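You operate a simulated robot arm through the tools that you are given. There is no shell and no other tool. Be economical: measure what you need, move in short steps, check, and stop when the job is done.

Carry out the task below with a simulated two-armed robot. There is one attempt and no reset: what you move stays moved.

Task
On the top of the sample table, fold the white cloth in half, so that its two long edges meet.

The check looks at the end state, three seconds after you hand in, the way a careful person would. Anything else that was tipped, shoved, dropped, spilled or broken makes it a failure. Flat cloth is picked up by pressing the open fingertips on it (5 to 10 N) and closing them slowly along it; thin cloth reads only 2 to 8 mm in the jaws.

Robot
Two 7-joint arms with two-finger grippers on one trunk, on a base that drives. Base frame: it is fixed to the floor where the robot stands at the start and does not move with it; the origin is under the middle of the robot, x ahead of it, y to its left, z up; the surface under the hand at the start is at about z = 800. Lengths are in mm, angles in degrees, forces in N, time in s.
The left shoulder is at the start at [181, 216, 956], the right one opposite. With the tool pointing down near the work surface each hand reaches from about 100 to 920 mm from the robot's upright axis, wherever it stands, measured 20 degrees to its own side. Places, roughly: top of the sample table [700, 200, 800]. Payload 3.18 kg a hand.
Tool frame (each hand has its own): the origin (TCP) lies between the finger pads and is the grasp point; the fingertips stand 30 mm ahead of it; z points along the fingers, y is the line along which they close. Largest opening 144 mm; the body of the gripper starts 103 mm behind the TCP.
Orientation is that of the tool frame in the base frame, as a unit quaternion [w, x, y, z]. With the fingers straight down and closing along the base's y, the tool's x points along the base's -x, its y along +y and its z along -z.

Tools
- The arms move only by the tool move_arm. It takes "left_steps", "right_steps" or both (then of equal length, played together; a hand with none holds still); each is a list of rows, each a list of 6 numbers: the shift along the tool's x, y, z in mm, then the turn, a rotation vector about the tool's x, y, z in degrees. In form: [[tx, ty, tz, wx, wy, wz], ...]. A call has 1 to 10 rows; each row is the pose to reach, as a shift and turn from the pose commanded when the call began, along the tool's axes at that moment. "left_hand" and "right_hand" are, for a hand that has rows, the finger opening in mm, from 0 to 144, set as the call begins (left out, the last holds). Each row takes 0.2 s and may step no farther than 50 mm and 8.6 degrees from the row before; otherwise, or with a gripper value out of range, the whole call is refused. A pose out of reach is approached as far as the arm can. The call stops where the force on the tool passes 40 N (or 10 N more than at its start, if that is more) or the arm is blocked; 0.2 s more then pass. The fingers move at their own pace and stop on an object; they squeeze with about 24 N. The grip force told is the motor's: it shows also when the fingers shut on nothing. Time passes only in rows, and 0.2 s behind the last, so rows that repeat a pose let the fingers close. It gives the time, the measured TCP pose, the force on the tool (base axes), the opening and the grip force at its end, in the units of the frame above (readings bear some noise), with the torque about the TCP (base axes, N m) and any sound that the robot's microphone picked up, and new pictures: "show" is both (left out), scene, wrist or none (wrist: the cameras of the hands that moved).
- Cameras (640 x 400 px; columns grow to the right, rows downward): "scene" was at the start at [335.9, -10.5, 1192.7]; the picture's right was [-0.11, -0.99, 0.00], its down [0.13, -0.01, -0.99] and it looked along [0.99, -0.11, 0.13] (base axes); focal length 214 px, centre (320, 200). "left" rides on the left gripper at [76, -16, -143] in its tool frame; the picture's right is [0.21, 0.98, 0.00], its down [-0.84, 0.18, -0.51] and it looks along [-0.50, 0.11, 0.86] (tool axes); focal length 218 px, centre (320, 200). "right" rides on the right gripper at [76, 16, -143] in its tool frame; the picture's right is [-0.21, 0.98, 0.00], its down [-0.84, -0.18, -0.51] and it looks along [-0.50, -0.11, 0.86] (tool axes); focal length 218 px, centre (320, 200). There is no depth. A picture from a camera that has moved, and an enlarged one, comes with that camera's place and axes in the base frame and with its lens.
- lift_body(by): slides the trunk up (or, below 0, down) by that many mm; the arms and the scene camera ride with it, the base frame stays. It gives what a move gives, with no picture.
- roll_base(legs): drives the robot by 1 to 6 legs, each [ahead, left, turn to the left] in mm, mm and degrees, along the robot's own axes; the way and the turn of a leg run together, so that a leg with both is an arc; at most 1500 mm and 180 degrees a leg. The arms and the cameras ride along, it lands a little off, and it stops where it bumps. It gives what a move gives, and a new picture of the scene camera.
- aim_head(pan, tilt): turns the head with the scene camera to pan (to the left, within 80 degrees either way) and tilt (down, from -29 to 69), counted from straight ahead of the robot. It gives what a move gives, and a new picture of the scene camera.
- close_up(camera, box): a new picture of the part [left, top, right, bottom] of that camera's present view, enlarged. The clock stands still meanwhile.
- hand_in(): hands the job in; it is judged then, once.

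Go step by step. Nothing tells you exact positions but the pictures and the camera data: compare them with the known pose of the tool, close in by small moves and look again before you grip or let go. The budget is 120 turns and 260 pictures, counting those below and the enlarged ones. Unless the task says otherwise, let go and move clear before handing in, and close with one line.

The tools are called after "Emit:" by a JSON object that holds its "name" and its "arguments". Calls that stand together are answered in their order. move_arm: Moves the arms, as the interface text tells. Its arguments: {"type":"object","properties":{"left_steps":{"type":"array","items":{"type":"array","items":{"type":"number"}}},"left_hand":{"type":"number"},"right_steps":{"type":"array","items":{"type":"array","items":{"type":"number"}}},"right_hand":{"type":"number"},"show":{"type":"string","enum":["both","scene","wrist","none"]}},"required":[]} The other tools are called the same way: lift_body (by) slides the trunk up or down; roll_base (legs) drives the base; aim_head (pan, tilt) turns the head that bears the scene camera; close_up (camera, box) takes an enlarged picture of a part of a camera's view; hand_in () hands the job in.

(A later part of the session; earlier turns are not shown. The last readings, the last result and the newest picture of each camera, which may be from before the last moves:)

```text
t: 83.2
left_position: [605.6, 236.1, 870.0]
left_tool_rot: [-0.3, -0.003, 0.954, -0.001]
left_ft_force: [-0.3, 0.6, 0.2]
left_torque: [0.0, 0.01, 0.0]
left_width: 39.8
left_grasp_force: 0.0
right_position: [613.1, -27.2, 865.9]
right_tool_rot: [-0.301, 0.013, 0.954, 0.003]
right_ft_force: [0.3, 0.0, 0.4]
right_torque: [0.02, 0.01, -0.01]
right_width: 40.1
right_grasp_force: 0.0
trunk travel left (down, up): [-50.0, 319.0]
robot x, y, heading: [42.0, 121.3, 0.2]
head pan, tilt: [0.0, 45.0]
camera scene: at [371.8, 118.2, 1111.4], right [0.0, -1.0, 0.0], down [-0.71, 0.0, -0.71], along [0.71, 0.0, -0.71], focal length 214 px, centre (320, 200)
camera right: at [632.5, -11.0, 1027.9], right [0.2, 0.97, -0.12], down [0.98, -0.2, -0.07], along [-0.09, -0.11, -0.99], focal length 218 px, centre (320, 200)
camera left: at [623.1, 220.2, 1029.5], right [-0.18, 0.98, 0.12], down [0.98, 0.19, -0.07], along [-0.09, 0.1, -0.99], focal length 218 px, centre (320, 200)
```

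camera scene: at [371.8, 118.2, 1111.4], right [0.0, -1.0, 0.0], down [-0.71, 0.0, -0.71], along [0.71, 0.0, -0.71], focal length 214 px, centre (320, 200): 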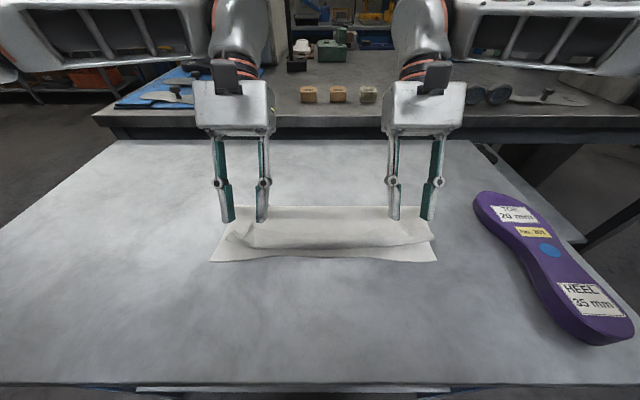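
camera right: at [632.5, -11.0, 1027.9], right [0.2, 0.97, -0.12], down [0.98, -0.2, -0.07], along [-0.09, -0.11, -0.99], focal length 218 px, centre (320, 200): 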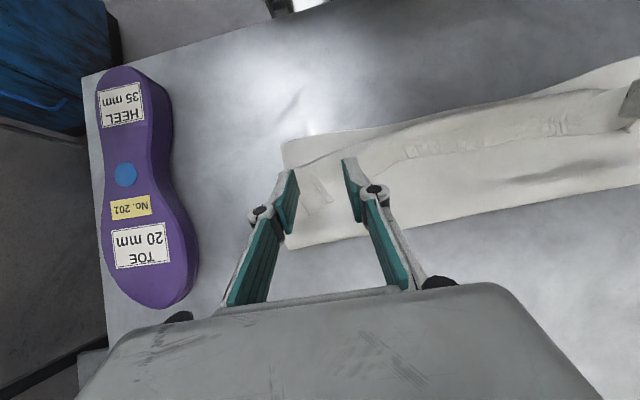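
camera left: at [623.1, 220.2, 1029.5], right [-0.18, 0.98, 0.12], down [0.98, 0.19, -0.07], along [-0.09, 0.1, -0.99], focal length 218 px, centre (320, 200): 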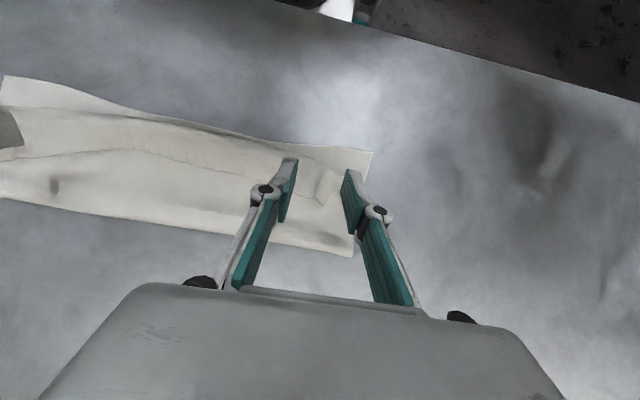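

Emit:
{"name": "close_up", "arguments": {"camera": "right", "box": [250, 120, 410, 220]}}

Emit:
{"name": "close_up", "arguments": {"camera": "left", "box": [240, 120, 400, 220]}}

Emit:
{"name": "close_up", "arguments": {"camera": "scene", "box": [200, 180, 450, 290]}}

```text
4.00 times, centred on (330, 170) of right
camera zoom: at [632.5, -11.0, 1027.9], right [0.2, 0.97, -0.12], down [0.98, -0.2, -0.07], along [-0.09, -0.11, -0.99], focal length 873 px, centre (280, 320)
```

zoom: 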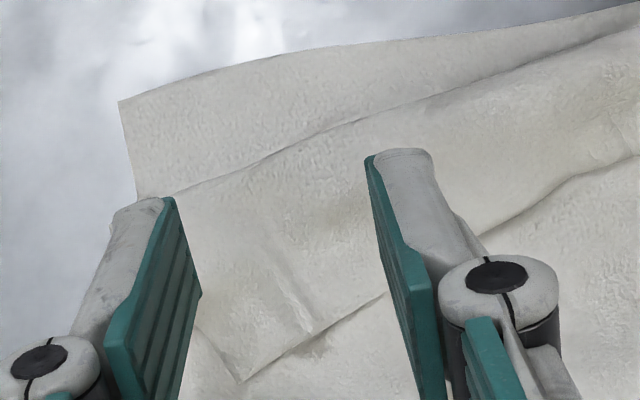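

```text
4.00 times, centred on (320, 170) of left
camera zoom: at [623.1, 220.2, 1029.5], right [-0.18, 0.98, 0.12], down [0.98, 0.19, -0.07], along [-0.09, 0.1, -0.99], focal length 873 px, centre (320, 320)
```

zoom: 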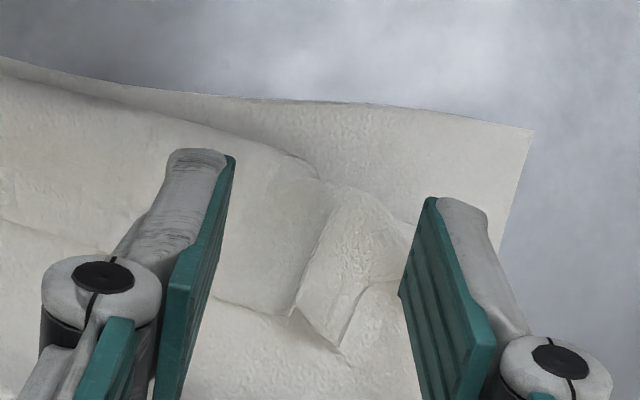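

```text
2.56 times, centred on (325, 235) of scene
camera zoom: at [371.8, 118.2, 1111.4], right [0.0, -1.0, 0.0], down [-0.71, 0.0, -0.71], along [0.71, 0.0, -0.71], focal length 549 px, centre (307, 110)
```

zoom: 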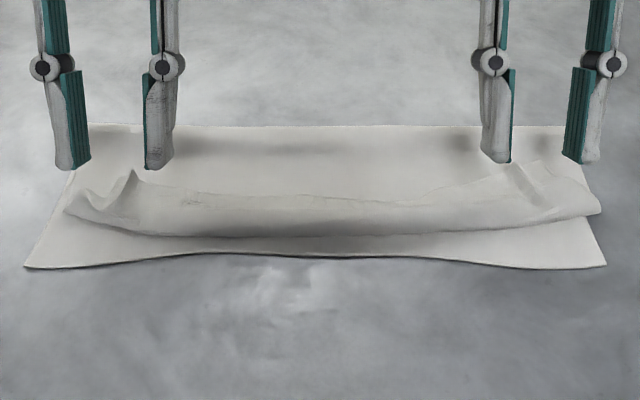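

The fingers straddle the ridges well; the edges are at about (603, 236, 821) and (619, −27, 812). I'll lower onto them.

Emit:
{"name": "move_arm", "arguments": {"left_steps": [[-10, 0, 9, 0, 0, 0], [-20.2, 0, 17.6, 0, 0, 0], [-20.2, 0, 17.6, 0, 0, 0]], "right_steps": [[-14, 0, 7.5, 0, 0, 0], [-28.4, 0, 15.5, 0, 0, 0], [-28.4, 0, 15.5, 0, 0, 0]], "show": "none"}}

Emit:
{"name": "close_up", "arguments": {"camera": "right", "box": [250, 120, 410, 220]}}

Emit:
{"name": "close_up", "arguments": {"camera": "left", "box": [240, 120, 400, 220]}}

```text
t: 84.0
left_position: [611.6, 236.6, 842.6]
left_tool_rot: [-0.299, -0.003, 0.954, -0.001]
left_ft_force: [-0.5, -0.6, 0.2]
left_torque: [0.03, 0.01, -0.03]
left_width: 40.2
left_grasp_force: 0.0
right_position: [627.3, -26.3, 837.3]
right_tool_rot: [-0.301, 0.011, 0.954, 0.003]
right_ft_force: [0.5, 0.2, 0.7]
right_torque: [0.01, -0.01, -0.02]
right_width: 40.1
right_grasp_force: 0.0
trunk travel left (down, up): [-50.0, 319.0]
robot x, y, heading: [40.3, 118.8, -0.2]
head pan, tilt: [0.0, 45.0]
```

```text
4.00 times, centred on (330, 170) of right
camera zoom: at [646.8, -11.8, 999.2], right [0.19, 0.97, -0.12], down [0.98, -0.2, -0.07], along [-0.09, -0.1, -0.99], focal length 873 px, centre (280, 320)
```

zoom: 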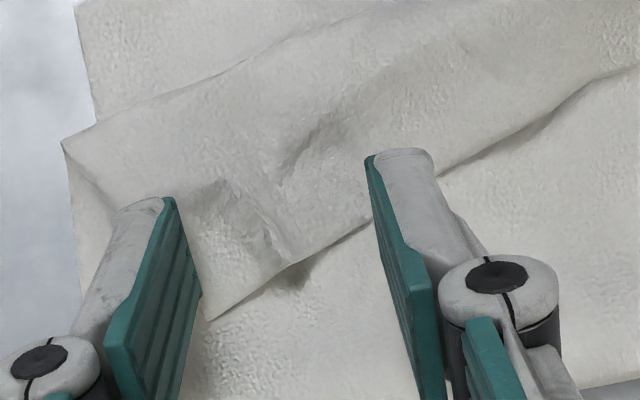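

```text
4.00 times, centred on (320, 170) of left
camera zoom: at [630.0, 220.1, 1003.4], right [-0.18, 0.98, 0.12], down [0.98, 0.19, -0.07], along [-0.09, 0.1, -0.99], focal length 873 px, centre (320, 320)
```

zoom: 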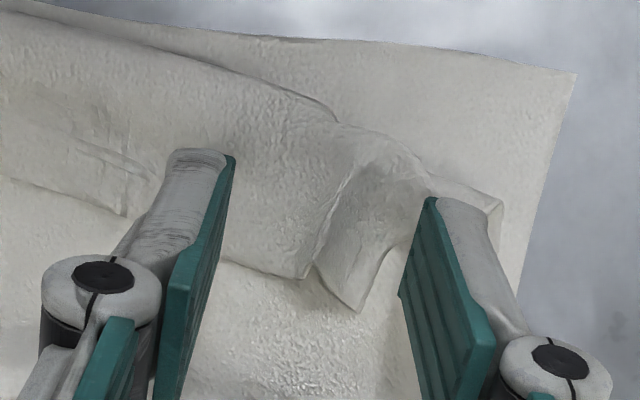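

Emit:
{"name": "move_arm", "arguments": {"left_steps": [[-4, 0, -0.4, 0, 0, 0], [-8, 0, -0.7, 0, 0, 0]], "left_hand": 26, "right_steps": [[0, 0, 0, 0, 0, 0], [0, 0, 0, 0, 0, 0]], "right_hand": 26, "show": "none"}}

Emit:
{"name": "move_arm", "arguments": {"left_steps": [[0, 0, 0, 0, 0, 0], [0, 0, 0, 0, 0, 0]], "left_hand": 14, "right_steps": [[0, 0, 0, 0, 0, 0], [0, 0, 0, 0, 0, 0]], "right_hand": 14, "show": "none"}}

Emit:
{"name": "close_up", "arguments": {"camera": "right", "box": [250, 120, 410, 220]}}

Emit:
{"name": "close_up", "arguments": {"camera": "left", "box": [240, 120, 400, 220]}}

```text
t: 84.6
left_position: [620.0, 236.6, 839.3]
left_tool_rot: [-0.3, -0.003, 0.954, -0.001]
left_ft_force: [-0.8, -0.5, -0.1]
left_torque: [0.02, 0.0, 0.02]
left_width: 26.0
left_grasp_force: 0.1
right_position: [626.7, -27.4, 837.6]
right_tool_rot: [-0.3, 0.011, 0.954, 0.003]
right_ft_force: [0.0, -0.7, -1.2]
right_torque: [0.0, -0.03, 0.0]
right_width: 26.3
right_grasp_force: 0.2
trunk travel left (down, up): [-50.0, 319.0]
robot x, y, heading: [39.2, 118.3, 0.1]
head pan, tilt: [0.0, 45.0]
```

```text
t: 85.2
left_position: [619.1, 237.3, 839.3]
left_tool_rot: [-0.3, -0.003, 0.954, -0.002]
left_ft_force: [-0.3, 0.1, -0.4]
left_torque: [-0.01, 0.0, -0.05]
left_width: 13.8
left_grasp_force: 0.0
right_position: [627.5, -27.2, 837.8]
right_tool_rot: [-0.301, 0.011, 0.954, 0.003]
right_ft_force: [0.0, 0.5, 0.0]
right_torque: [-0.01, 0.03, -0.01]
right_width: 14.1
right_grasp_force: 0.0
trunk travel left (down, up): [-50.0, 319.0]
robot x, y, heading: [41.2, 121.4, 0.3]
head pan, tilt: [0.0, 45.0]
```

```text
4.00 times, centred on (330, 170) of right
camera zoom: at [647.0, -11.7, 998.8], right [0.19, 0.97, -0.12], down [0.98, -0.2, -0.07], along [-0.09, -0.1, -0.99], focal length 873 px, centre (280, 320)
```

zoom: 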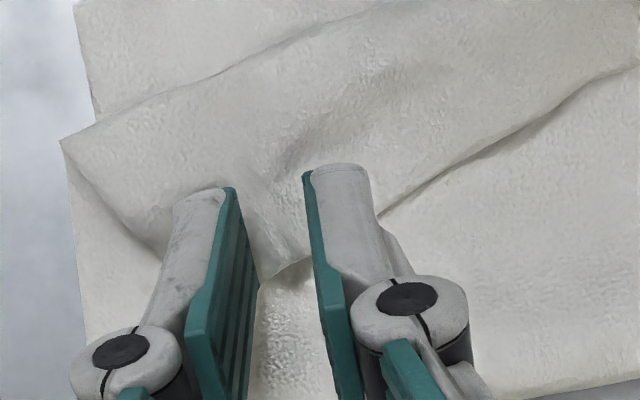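

```text
4.00 times, centred on (320, 170) of left
camera zoom: at [637.2, 220.0, 998.9], right [-0.18, 0.98, 0.12], down [0.98, 0.19, -0.07], along [-0.09, 0.1, -0.99], focal length 873 px, centre (320, 320)
```

zoom: 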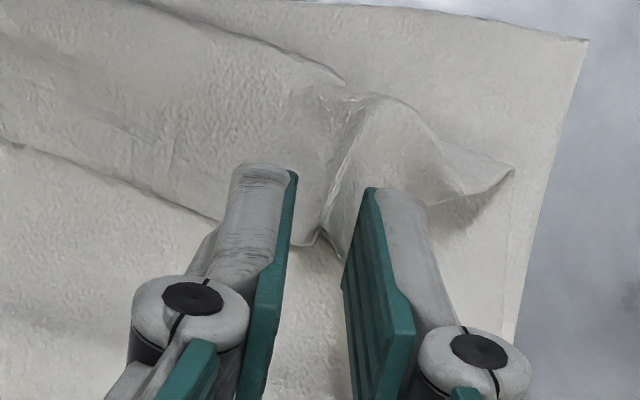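

Both fingers gather the hem ridges nicely; I'll finish closing and lift a little to verify.

Emit:
{"name": "move_arm", "arguments": {"left_steps": [[0, 0, 0, 0, 0, 0], [0, 0, 0, 0, 0, 0], [0, 0, 0, 0, 0, 0]], "left_hand": 0, "right_steps": [[0, 0, 0, 0, 0, 0], [0, 0, 0, 0, 0, 0], [0, 0, 0, 0, 0, 0]], "right_hand": 0, "show": "none"}}

Emit:
{"name": "move_arm", "arguments": {"left_steps": [[5.7, 0, -8.2, 0, 0, 0], [11.5, 0, -16.4, 0, 0, 0]], "right_steps": [[5.7, 0, -8.2, 0, 0, 0], [11.5, 0, -16.4, 0, 0, 0]]}}

```text
t: 86.0
left_position: [619.7, 235.7, 838.1]
left_tool_rot: [-0.3, -0.003, 0.954, -0.002]
left_ft_force: [0.1, 0.3, 0.1]
left_torque: [0.03, 0.01, -0.01]
left_width: 2.3
left_grasp_force: 20.1
right_position: [626.9, -26.3, 837.0]
right_tool_rot: [-0.3, 0.011, 0.954, 0.003]
right_ft_force: [-0.1, 0.3, 0.5]
right_torque: [0.01, -0.01, 0.01]
right_width: 0.0
right_grasp_force: 23.8
trunk travel left (down, up): [-50.0, 319.0]
robot x, y, heading: [41.8, 117.4, 0.3]
head pan, tilt: [0.0, 45.0]
```

```text
t: 86.6
left_position: [618.8, 236.7, 859.0]
left_tool_rot: [-0.299, -0.003, 0.954, -0.001]
left_ft_force: [-0.4, 0.5, -1.5]
left_torque: [-0.01, -0.05, 0.01]
left_width: 3.8
left_grasp_force: 29.4
right_position: [628.0, -28.6, 858.6]
right_tool_rot: [-0.301, 0.011, 0.954, 0.003]
right_ft_force: [-0.2, 0.3, -0.2]
right_torque: [-0.02, -0.02, 0.0]
right_width: 0.0
right_grasp_force: 24.1
trunk travel left (down, up): [-50.0, 319.0]
robot x, y, heading: [40.7, 119.2, -0.2]
head pan, tilt: [0.0, 45.0]
camera scene: at [371.9, 118.2, 1111.3], right [0.0, -1.0, 0.0], down [-0.71, 0.0, -0.71], along [0.71, 0.0, -0.71], focal length 214 px, centre (320, 200)
camera right: at [647.1, -11.9, 1018.7], right [0.19, 0.97, -0.12], down [0.98, -0.2, -0.07], along [-0.09, -0.1, -0.99], focal length 218 px, centre (320, 200)
camera left: at [636.8, 220.0, 1019.8], right [-0.18, 0.98, 0.12], down [0.98, 0.19, -0.07], along [-0.09, 0.1, -0.99], focal length 218 px, centre (320, 200)
```

scene: 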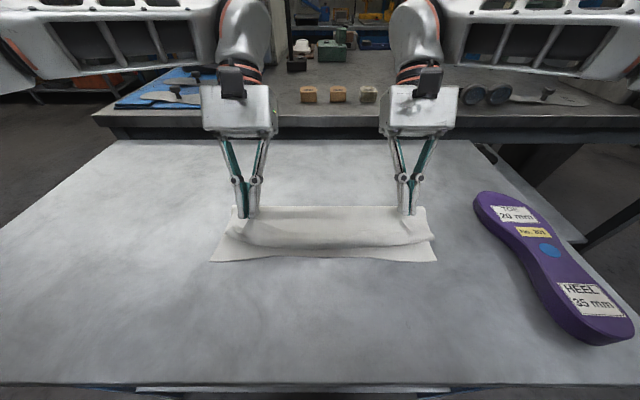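
right: 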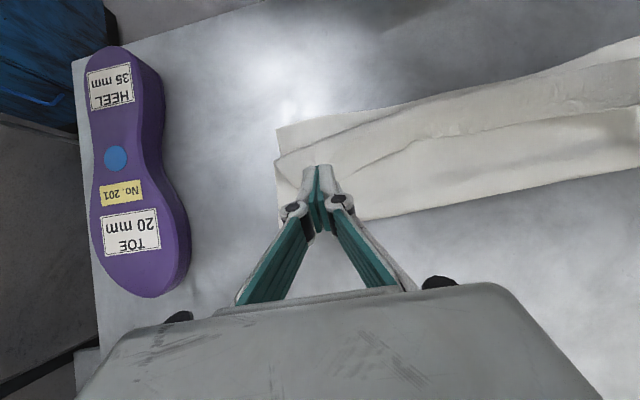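
left: 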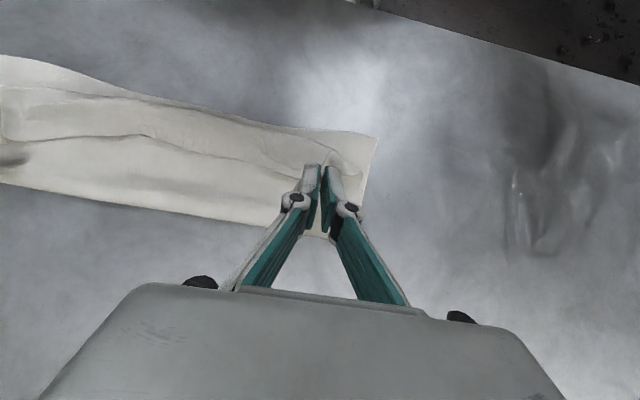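

The left hand holds the hem but the right one missed. I'll open the right hand and look before trying again with light pressing.

Emit:
{"name": "move_arm", "arguments": {"right_steps": [[0, 0, 0, 0, 0, 0], [0, 0, 0, 0, 0, 0]], "right_hand": 30, "show": "none"}}

Emit:
{"name": "close_up", "arguments": {"camera": "right", "box": [250, 110, 410, 210]}}

Emit:
{"name": "close_up", "arguments": {"camera": "scene", "box": [340, 180, 460, 280]}}

```text
t: 87.2
left_position: [618.8, 236.5, 858.4]
left_tool_rot: [-0.3, -0.002, 0.954, -0.001]
left_ft_force: [0.7, -0.4, 0.8]
left_torque: [0.0, 0.01, -0.03]
left_width: 1.0
left_grasp_force: 24.5
right_position: [628.5, -26.0, 856.0]
right_tool_rot: [-0.301, 0.011, 0.954, 0.003]
right_ft_force: [1.0, 0.2, 0.2]
right_torque: [0.0, 0.0, 0.0]
right_width: 29.9
right_grasp_force: 0.0
trunk travel left (down, up): [-50.0, 319.0]
robot x, y, heading: [45.3, 117.5, 0.1]
head pan, tilt: [0.0, 45.0]
```

```text
4.00 times, centred on (330, 160) of right
camera zoom: at [647.5, -11.7, 1018.2], right [0.19, 0.97, -0.12], down [0.98, -0.2, -0.07], along [-0.09, -0.1, -0.99], focal length 873 px, centre (280, 360)
```

zoom: 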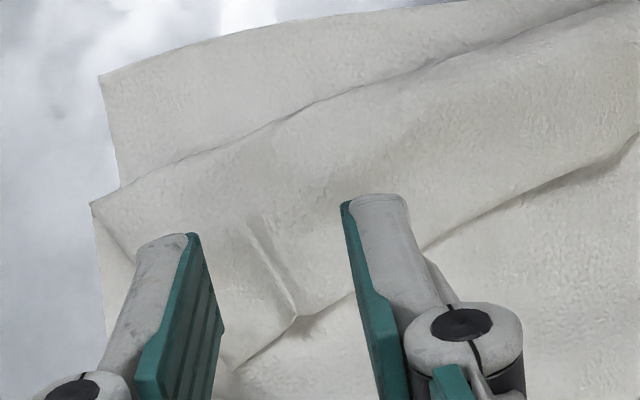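

```text
4.00 times, centred on (400, 230) of scene
camera zoom: at [372.3, 118.3, 1111.1], right [0.0, -1.0, 0.0], down [-0.71, 0.0, -0.71], along [0.71, 0.0, -0.71], focal length 858 px, centre (0, 80)
```

zoom: 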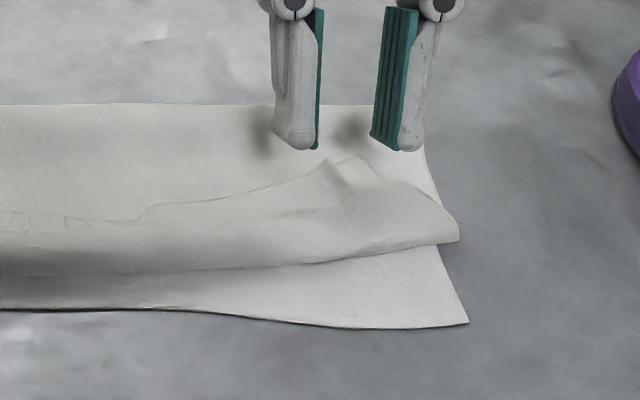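

Emit:
{"name": "move_arm", "arguments": {"right_steps": [[-6, -1, 7, 0, 0, 0], [-12.5, -2, 14.4, 0, 0, 0], [-13.6, -2, 16, 0, 0, 0]], "right_hand": 26, "show": "none"}}

Emit:
{"name": "move_arm", "arguments": {"right_steps": [[-0.6, 0, 0.8, 0, 0, 0], [-1.1, 0, 1.6, 0, 0, 0]], "show": "none"}}

```text
t: 88.0
left_position: [618.8, 236.3, 858.5]
left_tool_rot: [-0.3, -0.003, 0.954, -0.002]
left_ft_force: [-0.8, -0.5, -1.2]
left_torque: [-0.02, -0.05, 0.01]
left_width: 3.7
left_grasp_force: 27.4
right_position: [629.4, -28.3, 836.2]
right_tool_rot: [-0.301, 0.011, 0.954, 0.003]
right_ft_force: [-0.4, 0.5, 0.6]
right_torque: [0.0, -0.02, -0.01]
right_width: 25.8
right_grasp_force: 0.1
trunk travel left (down, up): [-50.0, 319.0]
robot x, y, heading: [38.8, 116.2, 0.2]
head pan, tilt: [0.0, 45.0]
```

```text
t: 88.6
left_position: [618.7, 235.7, 858.9]
left_tool_rot: [-0.299, -0.003, 0.954, -0.002]
left_ft_force: [0.0, -1.1, 0.7]
left_torque: [-0.01, 0.01, 0.05]
left_width: 1.3
left_grasp_force: 20.4
right_position: [628.7, -29.8, 833.2]
right_tool_rot: [-0.301, 0.011, 0.954, 0.003]
right_ft_force: [-0.2, -0.2, 0.8]
right_torque: [-0.01, 0.01, 0.0]
right_width: 26.1
right_grasp_force: 0.1
trunk travel left (down, up): [-50.0, 319.0]
robot x, y, heading: [40.8, 117.2, 0.1]
head pan, tilt: [0.0, 45.0]
```

Emit:
{"name": "move_arm", "arguments": {"right_steps": [[-0.4, 0, 0.6, 0, 0, 0], [-0.7, 0, 1.0, 0, 0, 0]], "right_hand": 20, "show": "none"}}

Emit:
{"name": "close_up", "arguments": {"camera": "right", "box": [250, 110, 410, 210]}}

```text
t: 89.2
left_position: [618.9, 237.3, 859.2]
left_tool_rot: [-0.299, -0.003, 0.954, -0.001]
left_ft_force: [0.2, -0.5, -1.2]
left_torque: [-0.01, 0.02, 0.01]
left_width: 3.3
left_grasp_force: 22.8
right_position: [628.7, -29.9, 832.9]
right_tool_rot: [-0.301, 0.012, 0.954, 0.003]
right_ft_force: [0.2, -1.0, 2.1]
right_torque: [-0.03, 0.05, 0.02]
right_width: 19.9
right_grasp_force: 0.0
trunk travel left (down, up): [-50.0, 319.0]
robot x, y, heading: [41.5, 115.6, 0.0]
head pan, tilt: [0.0, 45.0]
```

```text
4.00 times, centred on (330, 160) of right
camera zoom: at [648.4, -13.8, 994.7], right [0.19, 0.97, -0.12], down [0.98, -0.2, -0.07], along [-0.09, -0.1, -0.99], focal length 873 px, centre (280, 360)
```

zoom: 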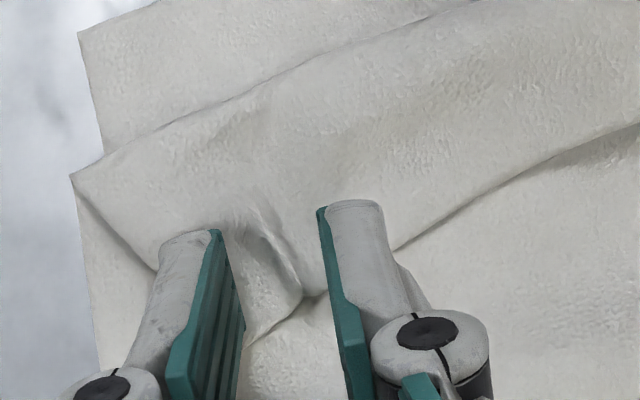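

Emit:
{"name": "move_arm", "arguments": {"right_steps": [[-0.2, 0, 0.3, 0, 0, 0], [-0.2, 0, 0.3, 0, 0, 0]], "right_hand": 11, "show": "none"}}

Emit:
{"name": "move_arm", "arguments": {"right_steps": [[-0.2, 0, 0.3, 0, 0, 0], [-0.2, 0, 0.3, 0, 0, 0], [-0.2, 0, 0.3, 0, 0, 0]], "right_hand": 0, "show": "none"}}

Emit:
{"name": "move_arm", "arguments": {"right_steps": [[5.7, 0, -8.2, 0, 0, 0], [11.5, 0, -16.4, 0, 0, 0], [14.4, 0, -20.5, 0, 0, 0]], "show": "wrist"}}

```text
t: 89.8
left_position: [619.1, 235.5, 858.7]
left_tool_rot: [-0.299, -0.003, 0.954, -0.001]
left_ft_force: [-0.3, -0.1, 1.0]
left_torque: [0.01, 0.03, 0.0]
left_width: 0.1
left_grasp_force: 20.0
right_position: [629.3, -29.8, 833.1]
right_tool_rot: [-0.302, 0.012, 0.953, 0.003]
right_ft_force: [-0.3, 0.1, 1.7]
right_torque: [-0.02, -0.01, -0.02]
right_width: 10.7
right_grasp_force: 0.1
trunk travel left (down, up): [-50.0, 319.0]
robot x, y, heading: [39.2, 119.1, 0.2]
head pan, tilt: [0.0, 45.0]
```

```text
t: 90.6
left_position: [618.5, 235.9, 858.9]
left_tool_rot: [-0.3, -0.003, 0.954, -0.002]
left_ft_force: [1.6, -0.5, 1.5]
left_torque: [0.0, 0.03, 0.0]
left_width: 0.3
left_grasp_force: 22.3
right_position: [629.1, -30.1, 832.1]
right_tool_rot: [-0.3, 0.011, 0.954, 0.002]
right_ft_force: [-0.6, -0.8, -0.6]
right_torque: [0.0, 0.03, 0.02]
right_width: 3.3
right_grasp_force: 29.5
trunk travel left (down, up): [-50.0, 319.0]
robot x, y, heading: [41.6, 121.1, 0.3]
head pan, tilt: [0.0, 45.0]
```

```text
t: 91.4
left_position: [618.4, 236.1, 858.3]
left_tool_rot: [-0.3, -0.003, 0.954, -0.002]
left_ft_force: [0.1, 0.5, -0.6]
left_torque: [0.0, 0.0, -0.01]
left_width: 2.0
left_grasp_force: 19.9
right_position: [629.3, -29.7, 855.7]
right_tool_rot: [-0.3, 0.012, 0.954, 0.003]
right_ft_force: [1.2, -0.7, 0.8]
right_torque: [-0.03, -0.02, 0.01]
right_width: 1.7
right_grasp_force: 27.5
trunk travel left (down, up): [-50.0, 319.0]
robot x, y, heading: [38.1, 117.4, 0.1]
head pan, tilt: [0.0, 45.0]
camera right: at [648.8, -13.8, 1018.4], right [0.2, 0.97, -0.12], down [0.98, -0.2, -0.07], along [-0.09, -0.1, -0.99], focal length 218 px, centre (320, 200)
```

right: 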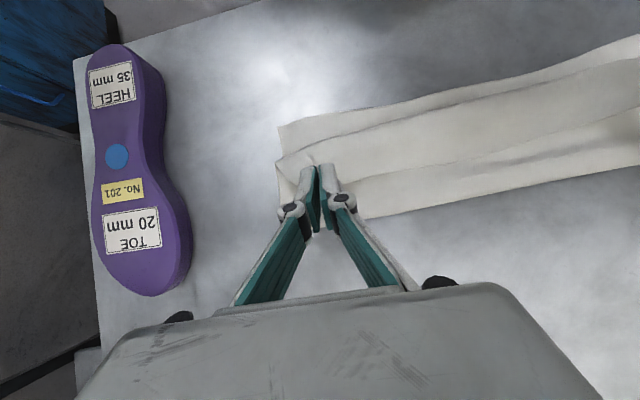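

Emit:
{"name": "close_up", "arguments": {"camera": "scene", "box": [200, 180, 450, 290]}}

Emit:
{"name": "close_up", "arguments": {"camera": "left", "box": [240, 110, 400, 210]}}

```text
2.56 times, centred on (325, 235) of scene
camera zoom: at [372.2, 118.2, 1111.1], right [0.0, -1.0, 0.0], down [-0.71, 0.0, -0.71], along [0.71, 0.0, -0.71], focal length 549 px, centre (307, 110)
```

zoom: 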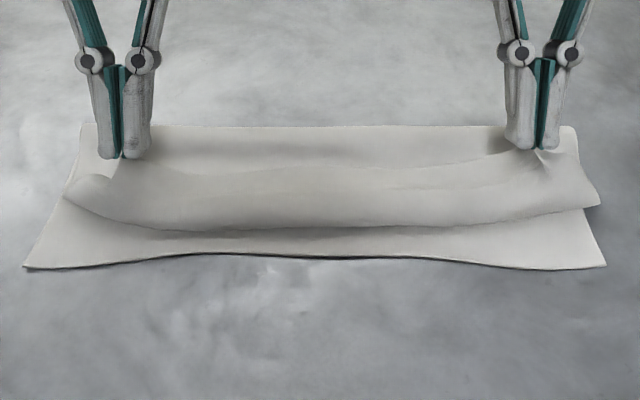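

```text
4.00 times, centred on (320, 160) of left
camera zoom: at [637.0, 220.0, 1019.2], right [-0.18, 0.98, 0.12], down [0.98, 0.19, -0.07], along [-0.09, 0.1, -0.99], focal length 873 px, centre (320, 360)
```

zoom: 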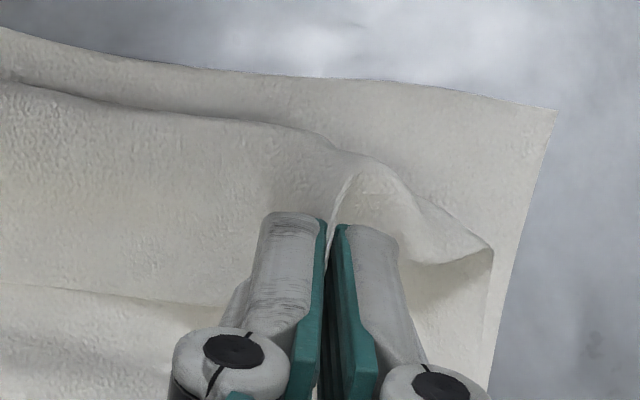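

Both hands now hold the hem. The fold sits about 12 mm short, so I'll raise the sheet once more to set it at x≈676, then repeat the tilt-and-carry that worked and finish with a lower, longer roll-out.

Emit:
{"name": "move_arm", "arguments": {"left_steps": [[10.8, 0, -32.7, 0, -7, 0], [13.7, 0, -61.2, 0, -14, 0], [11.6, 0, -86, 0, -21, 0], [4.8, 0, -104.2, 0, -28, 0], [-6, 0, -116.7, 0, -35, 0], [-6, 0, -116.7, 0, -35, 0]], "right_steps": [[10.8, 0, -32.7, 0, -7, 0], [13.7, 0, -61.2, 0, -14, 0], [11.6, 0, -86, 0, -21, 0], [6, 0, -103, 0, -28, 0], [3, 0, -113, 0, -35, 0], [3, 0, -113, 0, -35, 0]], "show": "scene"}}

```text
t: 92.8
left_position: [691.1, 237.6, 951.5]
left_tool_rot: [0.001, -0.002, 1.0, 0.0]
left_ft_force: [-0.1, -0.4, 1.3]
left_torque: [0.04, 0.0, 0.03]
left_width: 0.3
left_grasp_force: 20.5
right_position: [691.1, -31.2, 951.1]
right_tool_rot: [0.0, 0.012, 1.0, -0.001]
right_ft_force: [-0.3, 0.4, -0.7]
right_torque: [0.01, 0.04, 0.0]
right_width: 2.1
right_grasp_force: 20.5
trunk travel left (down, up): [-50.0, 319.0]
robot x, y, heading: [44.0, 120.4, -0.1]
head pan, tilt: [0.0, 45.0]
camera scene: at [372.6, 118.3, 1110.8], right [0.0, -1.0, 0.0], down [-0.71, 0.0, -0.71], along [0.71, 0.0, -0.71], focal length 214 px, centre (320, 200)
```

scene: 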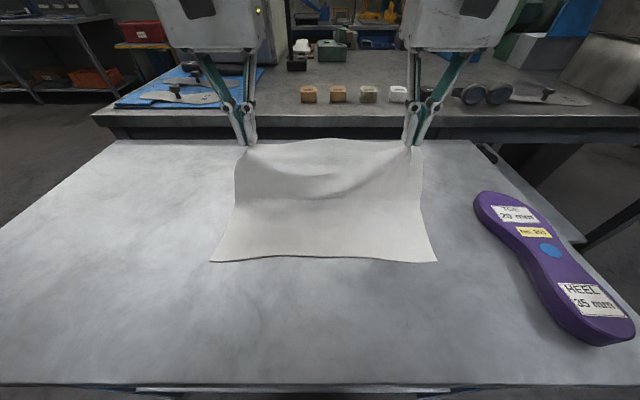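

The sheet is open and upright. Next I roll back 50 mm, then extend and tilt to 60°, spreading the hands slightly.

Emit:
{"name": "roll_base", "arguments": {"legs": [[-50, 0, 0]]}}

Emit:
{"name": "move_arm", "arguments": {"left_steps": [[-6.9, 1, 3.2, 0, -7.5, 0], [-13.8, 2, 6.4, 0, -15, 0], [-20.7, 3, 9.6, 0, -22.5, 0], [-27.6, 4, 12.8, 0, -30, 0], [-34.5, 5, 16, 0, -37.5, 0], [-41.4, 6, 19.2, 0, -45, 0], [-48.3, 7, 22.4, 0, -52.5, 0], [-55, 8, 26, 0, -60, 0], [-55, 8, 26, 0, -60, 0]], "right_steps": [[-6.9, -0.5, 3.2, 0, -7.5, 0], [-13.8, -1, 6.4, 0, -15, 0], [-20.7, -1.5, 9.6, 0, -22.5, 0], [-27.6, -2, 12.8, 0, -30, 0], [-34.5, -2.5, 16, 0, -37.5, 0], [-41.4, -3, 19.2, 0, -45, 0], [-48.3, -3.5, 22.4, 0, -52.5, 0], [-55, -4, 26, 0, -60, 0], [-55, -4, 26, 0, -60, 0]], "show": "scene"}}

```text
t: 93.7
left_position: [639.3, 236.2, 951.9]
left_tool_rot: [0.0, -0.002, 1.0, -0.001]
left_ft_force: [0.2, -0.8, 0.3]
left_torque: [-0.06, 0.02, -0.01]
left_width: 1.2
left_grasp_force: 25.1
right_position: [641.6, -31.4, 951.5]
right_tool_rot: [0.0, 0.013, 1.0, -0.001]
right_ft_force: [-1.0, -0.3, 1.5]
right_torque: [-0.02, -0.02, 0.01]
right_width: 0.7
right_grasp_force: 21.8
trunk travel left (down, up): [-50.0, 319.0]
robot x, y, heading: [-9.1, 119.3, 0.1]
head pan, tilt: [0.0, 45.0]
camera scene: at [322.4, 118.1, 1111.0], right [0.0, -1.0, 0.0], down [-0.71, 0.0, -0.71], along [0.71, 0.0, -0.71], focal length 214 px, centre (320, 200)
```

scene: 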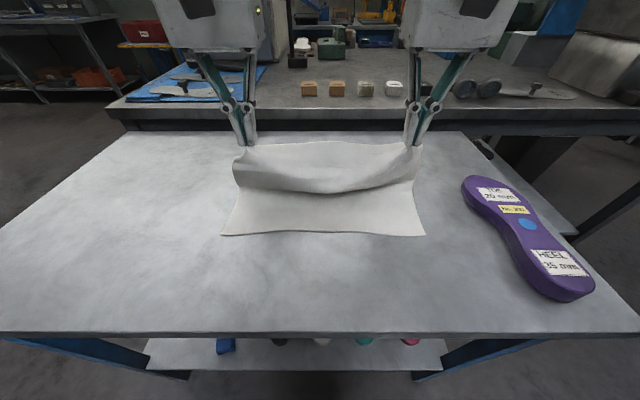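

```text
t: 95.7
left_position: [696.2, 246.2, 927.7]
left_tool_rot: [0.501, -0.002, 0.866, 0.0]
left_ft_force: [-2.1, -0.1, 0.6]
left_torque: [0.01, -0.01, 0.05]
left_width: 1.1
left_grasp_force: 25.3
right_position: [696.4, -36.9, 926.2]
right_tool_rot: [0.501, 0.011, 0.865, -0.007]
right_ft_force: [-2.6, -0.7, -0.4]
right_torque: [-0.03, -0.02, 0.0]
right_width: 0.7
right_grasp_force: 21.4
trunk travel left (down, up): [-50.0, 319.0]
robot x, y, heading: [-8.1, 119.2, -0.1]
head pan, tilt: [0.0, 45.0]
camera scene: at [322.3, 118.1, 1111.3], right [0.0, -1.0, 0.0], down [-0.71, 0.0, -0.71], along [0.71, 0.0, -0.71], focal length 214 px, centre (320, 200)
```

scene: 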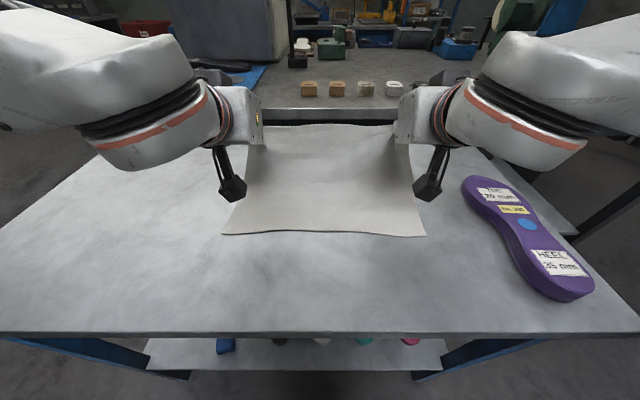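

Near edge steady at x≈546. I'll carry the edge over again, stopping about 20 mm further forward than last time.

Emit:
{"name": "roll_base", "arguments": {"legs": [[-45, 0, 0], [-35, 0, 0]]}}

Emit:
{"name": "move_arm", "arguments": {"left_steps": [[8.6, 0, 5, 0, 0, 0], [19, 0, 11, 0, 0, 0]], "right_steps": [[8.6, 0, 5, 0, 0, 0], [19, 0, 11, 0, 0, 0]], "show": "none"}}

Emit:
{"name": "roll_base", "arguments": {"legs": [[-32, 0, 0]]}}

Emit:
{"name": "move_arm", "arguments": {"left_steps": [[16, 0, 4, 0, 0, 0], [30, 0, 8, 0, 0, 0], [46, 0, 10.4, 0, 0, 0], [46, 0, 10.4, 0, 0, 0]], "right_steps": [[16, 0, 4, 0, 0, 0], [30, 0, 8, 0, 0, 0], [46, 0, 10.4, 0, 0, 0], [46, 0, 10.4, 0, 0, 0]], "show": "none"}}

Emit:
{"name": "close_up", "arguments": {"camera": "scene", "box": [205, 90, 435, 234]}}

```text
t: 97.1
left_position: [616.2, 244.8, 925.1]
left_tool_rot: [0.501, -0.003, 0.866, 0.0]
left_ft_force: [-0.5, -0.4, -0.5]
left_torque: [0.08, 0.01, 0.11]
left_width: 2.6
left_grasp_force: 30.3
right_position: [616.8, -34.4, 925.4]
right_tool_rot: [0.5, 0.009, 0.866, -0.006]
right_ft_force: [-0.9, -0.7, -0.6]
right_torque: [0.02, -0.11, 0.05]
right_width: 1.2
right_grasp_force: 19.4
trunk travel left (down, up): [-50.0, 319.0]
robot x, y, heading: [-87.2, 119.8, 0.4]
head pan, tilt: [0.0, 45.0]
camera scene: at [242.6, 118.2, 1111.3], right [0.0, -1.0, 0.0], down [-0.71, 0.0, -0.71], along [0.71, 0.0, -0.71], focal length 214 px, centre (320, 200)
```

scene: 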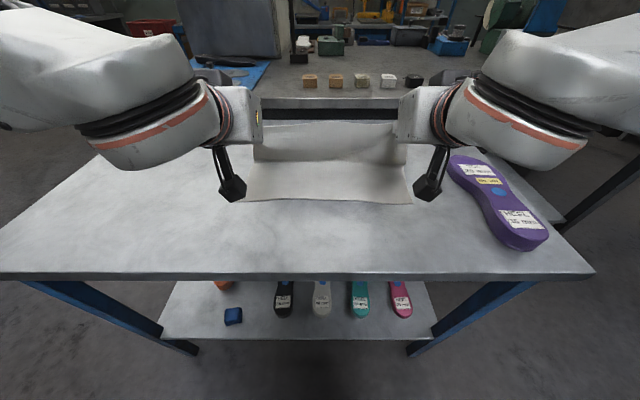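

```text
t: 97.7
left_position: [616.9, 245.8, 902.8]
left_tool_rot: [0.501, -0.003, 0.865, 0.0]
left_ft_force: [0.7, -0.5, 0.2]
left_torque: [0.03, 0.02, 0.02]
left_width: 3.8
left_grasp_force: 30.1
right_position: [618.2, -36.3, 903.1]
right_tool_rot: [0.5, 0.011, 0.866, -0.007]
right_ft_force: [-1.4, 0.3, 1.7]
right_torque: [0.02, 0.0, 0.01]
right_width: 0.8
right_grasp_force: 23.1
trunk travel left (down, up): [-50.0, 319.0]
robot x, y, heading: [-86.0, 118.4, -0.1]
head pan, tilt: [0.0, 45.0]
```

```text
t: 98.5
left_position: [584.1, 244.8, 903.6]
left_tool_rot: [0.5, -0.003, 0.866, 0.001]
left_ft_force: [0.7, 0.1, -1.6]
left_torque: [-0.02, -0.03, -0.04]
left_width: 3.0
left_grasp_force: 30.0
right_position: [585.6, -35.2, 902.8]
right_tool_rot: [0.5, 0.01, 0.866, -0.007]
right_ft_force: [-0.9, 0.1, 0.9]
right_torque: [0.01, 0.09, 0.0]
right_width: 0.6
right_grasp_force: 19.1
trunk travel left (down, up): [-50.0, 319.0]
robot x, y, heading: [-117.7, 118.5, 0.1]
head pan, tilt: [0.0, 45.0]
camera scene: at [211.1, 118.1, 1111.3], right [0.0, -1.0, 0.0], down [-0.71, 0.0, -0.71], along [0.71, 0.0, -0.71], focal length 214 px, centre (320, 200)
```

scene: 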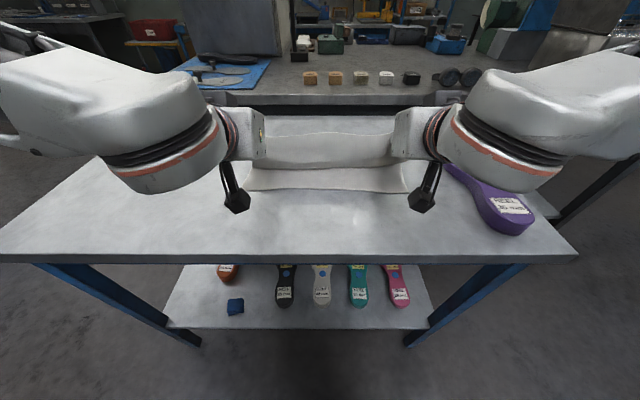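

```text
t: 99.5
left_position: [571.1, 245.4, 857.5]
left_tool_rot: [0.501, -0.002, 0.865, 0.0]
left_ft_force: [-0.9, -0.9, 1.0]
left_torque: [-0.03, 0.02, -0.02]
left_width: 2.2
left_grasp_force: 20.5
right_position: [570.4, -36.4, 856.7]
right_tool_rot: [0.5, 0.01, 0.866, -0.006]
right_ft_force: [1.4, -0.3, -1.2]
right_torque: [0.0, 0.0, 0.02]
right_width: 4.5
right_grasp_force: 26.2
trunk travel left (down, up): [-50.0, 319.0]
robot x, y, heading: [-117.5, 118.6, -0.0]
head pan, tilt: [0.0, 45.0]
```

```text
2.78 times, centred on (320, 162) of scene
camera zoom: at [211.7, 118.1, 1111.1], right [0.0, -1.0, 0.0], down [-0.71, 0.0, -0.71], along [0.71, 0.0, -0.71], focal length 596 px, centre (320, 306)
```

zoom: 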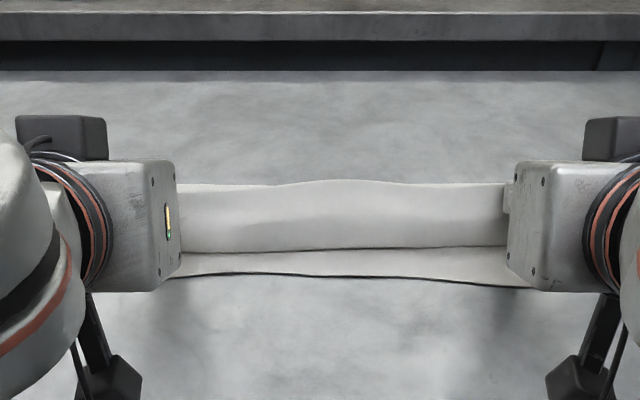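

The strip stands at x≈580. I'll push forward 25 mm to set the crease, lower, then roll the base back about 30 mm so the strip rolls out toward the edge.

Emit:
{"name": "move_arm", "arguments": {"left_steps": [[-8.4, 0, 9.6, 0, 0, 0], [-16.8, 0, 19.2, 0, 0, 0], [-16.8, 0, 19.2, 0, 0, 0], [-7, 0, 17.3, 0, 0, 0], [2.7, 0, 15.4, 0, 0, 0], [11, 0, 10.5, 0, 0, 0], [19.8, 0, 5.7, 0, 0, 0], [19.8, 0, 5.7, 0, 0, 0]], "right_steps": [[-8.4, 0, 9.6, 0, 0, 0], [-16.8, 0, 19.2, 0, 0, 0], [-16.8, 0, 19.2, 0, 0, 0], [-7, 0, 17.3, 0, 0, 0], [2.7, 0, 15.4, 0, 0, 0], [11, 0, 10.5, 0, 0, 0], [19.8, 0, 5.7, 0, 0, 0], [19.8, 0, 5.7, 0, 0, 0]], "show": "none"}}

Emit:
{"name": "close_up", "arguments": {"camera": "scene", "box": [205, 90, 435, 234]}}

```text
t: 101.3
left_position: [566.3, 245.0, 839.5]
left_tool_rot: [0.501, -0.002, 0.866, 0.0]
left_ft_force: [-1.0, -1.0, 1.7]
left_torque: [0.01, -0.01, 0.03]
left_width: 1.1
left_grasp_force: 21.6
right_position: [566.9, -35.5, 839.3]
right_tool_rot: [0.497, 0.011, 0.867, -0.008]
right_ft_force: [1.0, -1.0, -0.9]
right_torque: [0.02, 0.0, 0.05]
right_width: 4.1
right_grasp_force: 25.1
trunk travel left (down, up): [-50.0, 319.0]
robot x, y, heading: [-119.0, 117.2, 0.1]
head pan, tilt: [0.0, 45.0]
```

```text
2.78 times, centred on (320, 162) of scene
camera zoom: at [211.8, 118.0, 1111.1], right [0.0, -1.0, 0.0], down [-0.71, 0.0, -0.71], along [0.71, 0.0, -0.71], focal length 596 px, centre (320, 306)
```

zoom: 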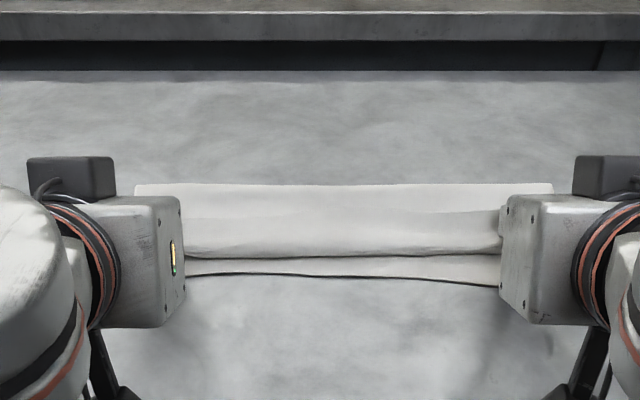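

The crease is at x≈676, just right. Now I roll back 30 mm to roll the strip out toward the near edge.

Emit:
{"name": "roll_base", "arguments": {"legs": [[-30, 0, 0]]}}

Emit:
{"name": "close_up", "arguments": {"camera": "scene", "box": [205, 90, 435, 234]}}

Emit:
{"name": "close_up", "arguments": {"camera": "left", "box": [180, 60, 440, 222]}}

Emit:
{"name": "close_up", "arguments": {"camera": "right", "box": [220, 60, 480, 222]}}

```text
t: 102.2
left_position: [536.2, 246.1, 839.9]
left_tool_rot: [0.501, -0.003, 0.866, 0.001]
left_ft_force: [-0.6, -1.0, 0.8]
left_torque: [-0.02, 0.02, -0.02]
left_width: 1.0
left_grasp_force: 24.6
right_position: [537.6, -35.5, 838.8]
right_tool_rot: [0.497, 0.011, 0.868, -0.008]
right_ft_force: [1.6, 0.2, -0.8]
right_torque: [-0.03, 0.02, 0.01]
right_width: 3.8
right_grasp_force: 28.8
trunk travel left (down, up): [-50.0, 319.0]
robot x, y, heading: [-152.7, 115.8, 0.1]
head pan, tilt: [0.0, 45.0]
camera scene: at [181.2, 118.0, 1111.3], right [0.0, -1.0, 0.0], down [-0.71, 0.0, -0.71], along [0.71, 0.0, -0.71], focal length 214 px, centre (320, 200)
```

scene: 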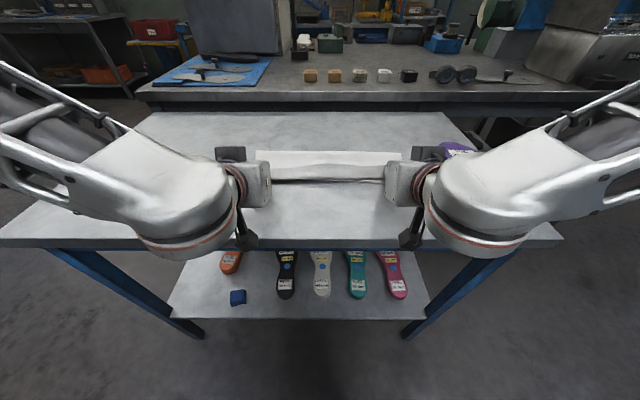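

```text
2.78 times, centred on (320, 162) of scene
camera zoom: at [181.2, 118.0, 1111.3], right [0.0, -1.0, 0.0], down [-0.71, 0.0, -0.71], along [0.71, 0.0, -0.71], focal length 596 px, centre (320, 306)
```

zoom: 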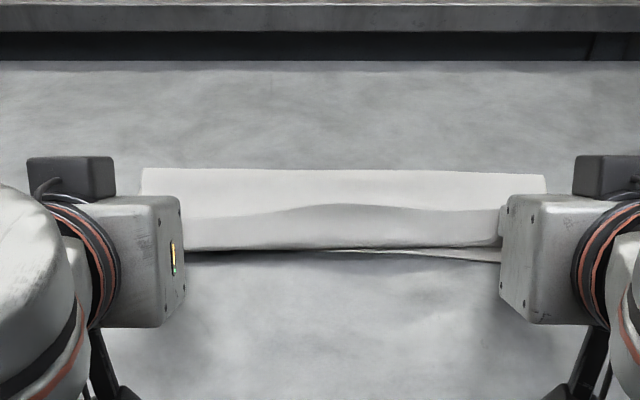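

```text
2.46 times, centred on (310, 141) of left
camera zoom: at [373.2, 226.7, 844.2], right [-0.11, 0.98, -0.18], down [-0.02, 0.18, 0.98], along [0.99, 0.11, 0.0], focal length 537 px, centre (345, 345)
```

zoom: 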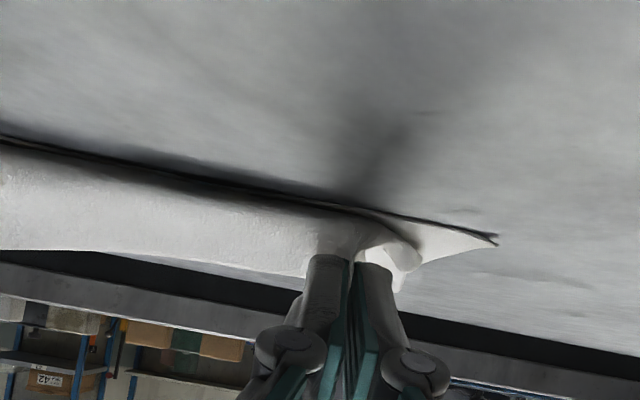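

```text
2.46 times, centred on (350, 141) of right
camera zoom: at [375.9, -15.1, 846.1], right [0.13, 0.98, 0.18], down [-0.02, -0.18, 0.98], along [0.99, -0.13, -0.01], focal length 537 px, centre (246, 345)
```

zoom: 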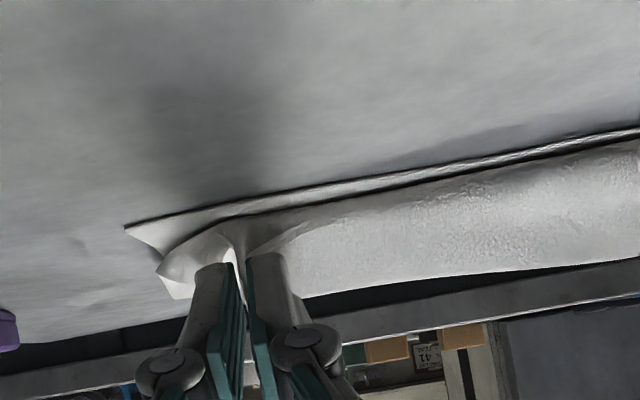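

The crease rolls back whenever I pull, so I'll return 30 mm forward (crease at 676), let go there, and afterwards push the standing hem over toward the robot from behind with the fingertips.

Emit:
{"name": "roll_base", "arguments": {"legs": [[30, 0, 0]]}}

Emit:
{"name": "close_up", "arguments": {"camera": "scene", "box": [205, 90, 435, 234]}}

```text
t: 103.0
left_position: [566.2, 244.3, 839.7]
left_tool_rot: [0.501, -0.003, 0.866, 0.001]
left_ft_force: [0.5, -1.2, -1.2]
left_torque: [-0.04, -0.03, -0.03]
left_width: 1.7
left_grasp_force: 21.2
right_position: [567.1, -34.8, 838.7]
right_tool_rot: [0.498, 0.011, 0.867, -0.008]
right_ft_force: [-0.7, 0.1, -0.4]
right_torque: [0.0, -0.02, 0.0]
right_width: 2.8
right_grasp_force: 19.9
trunk travel left (down, up): [-50.0, 319.0]
robot x, y, heading: [-117.7, 118.8, 0.0]
head pan, tilt: [0.0, 45.0]
camera scene: at [212.3, 118.0, 1111.0], right [0.0, -1.0, 0.0], down [-0.71, 0.0, -0.71], along [0.71, 0.0, -0.71], focal length 214 px, centre (320, 200)
```

scene: 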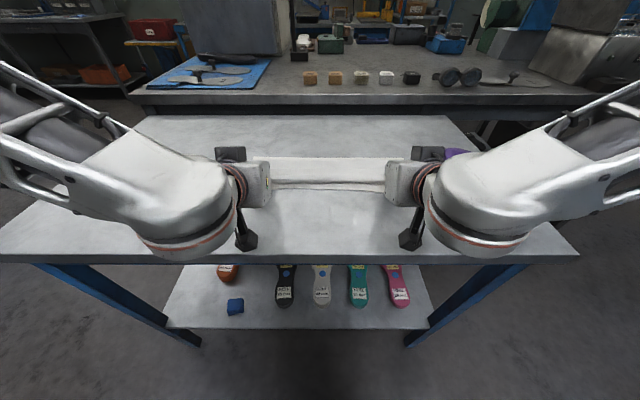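

```text
2.78 times, centred on (320, 162) of scene
camera zoom: at [212.3, 118.0, 1111.0], right [0.0, -1.0, 0.0], down [-0.71, 0.0, -0.71], along [0.71, 0.0, -0.71], focal length 596 px, centre (320, 306)
```

zoom: 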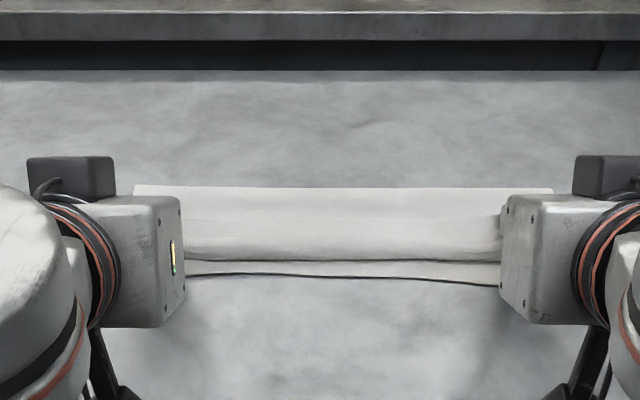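

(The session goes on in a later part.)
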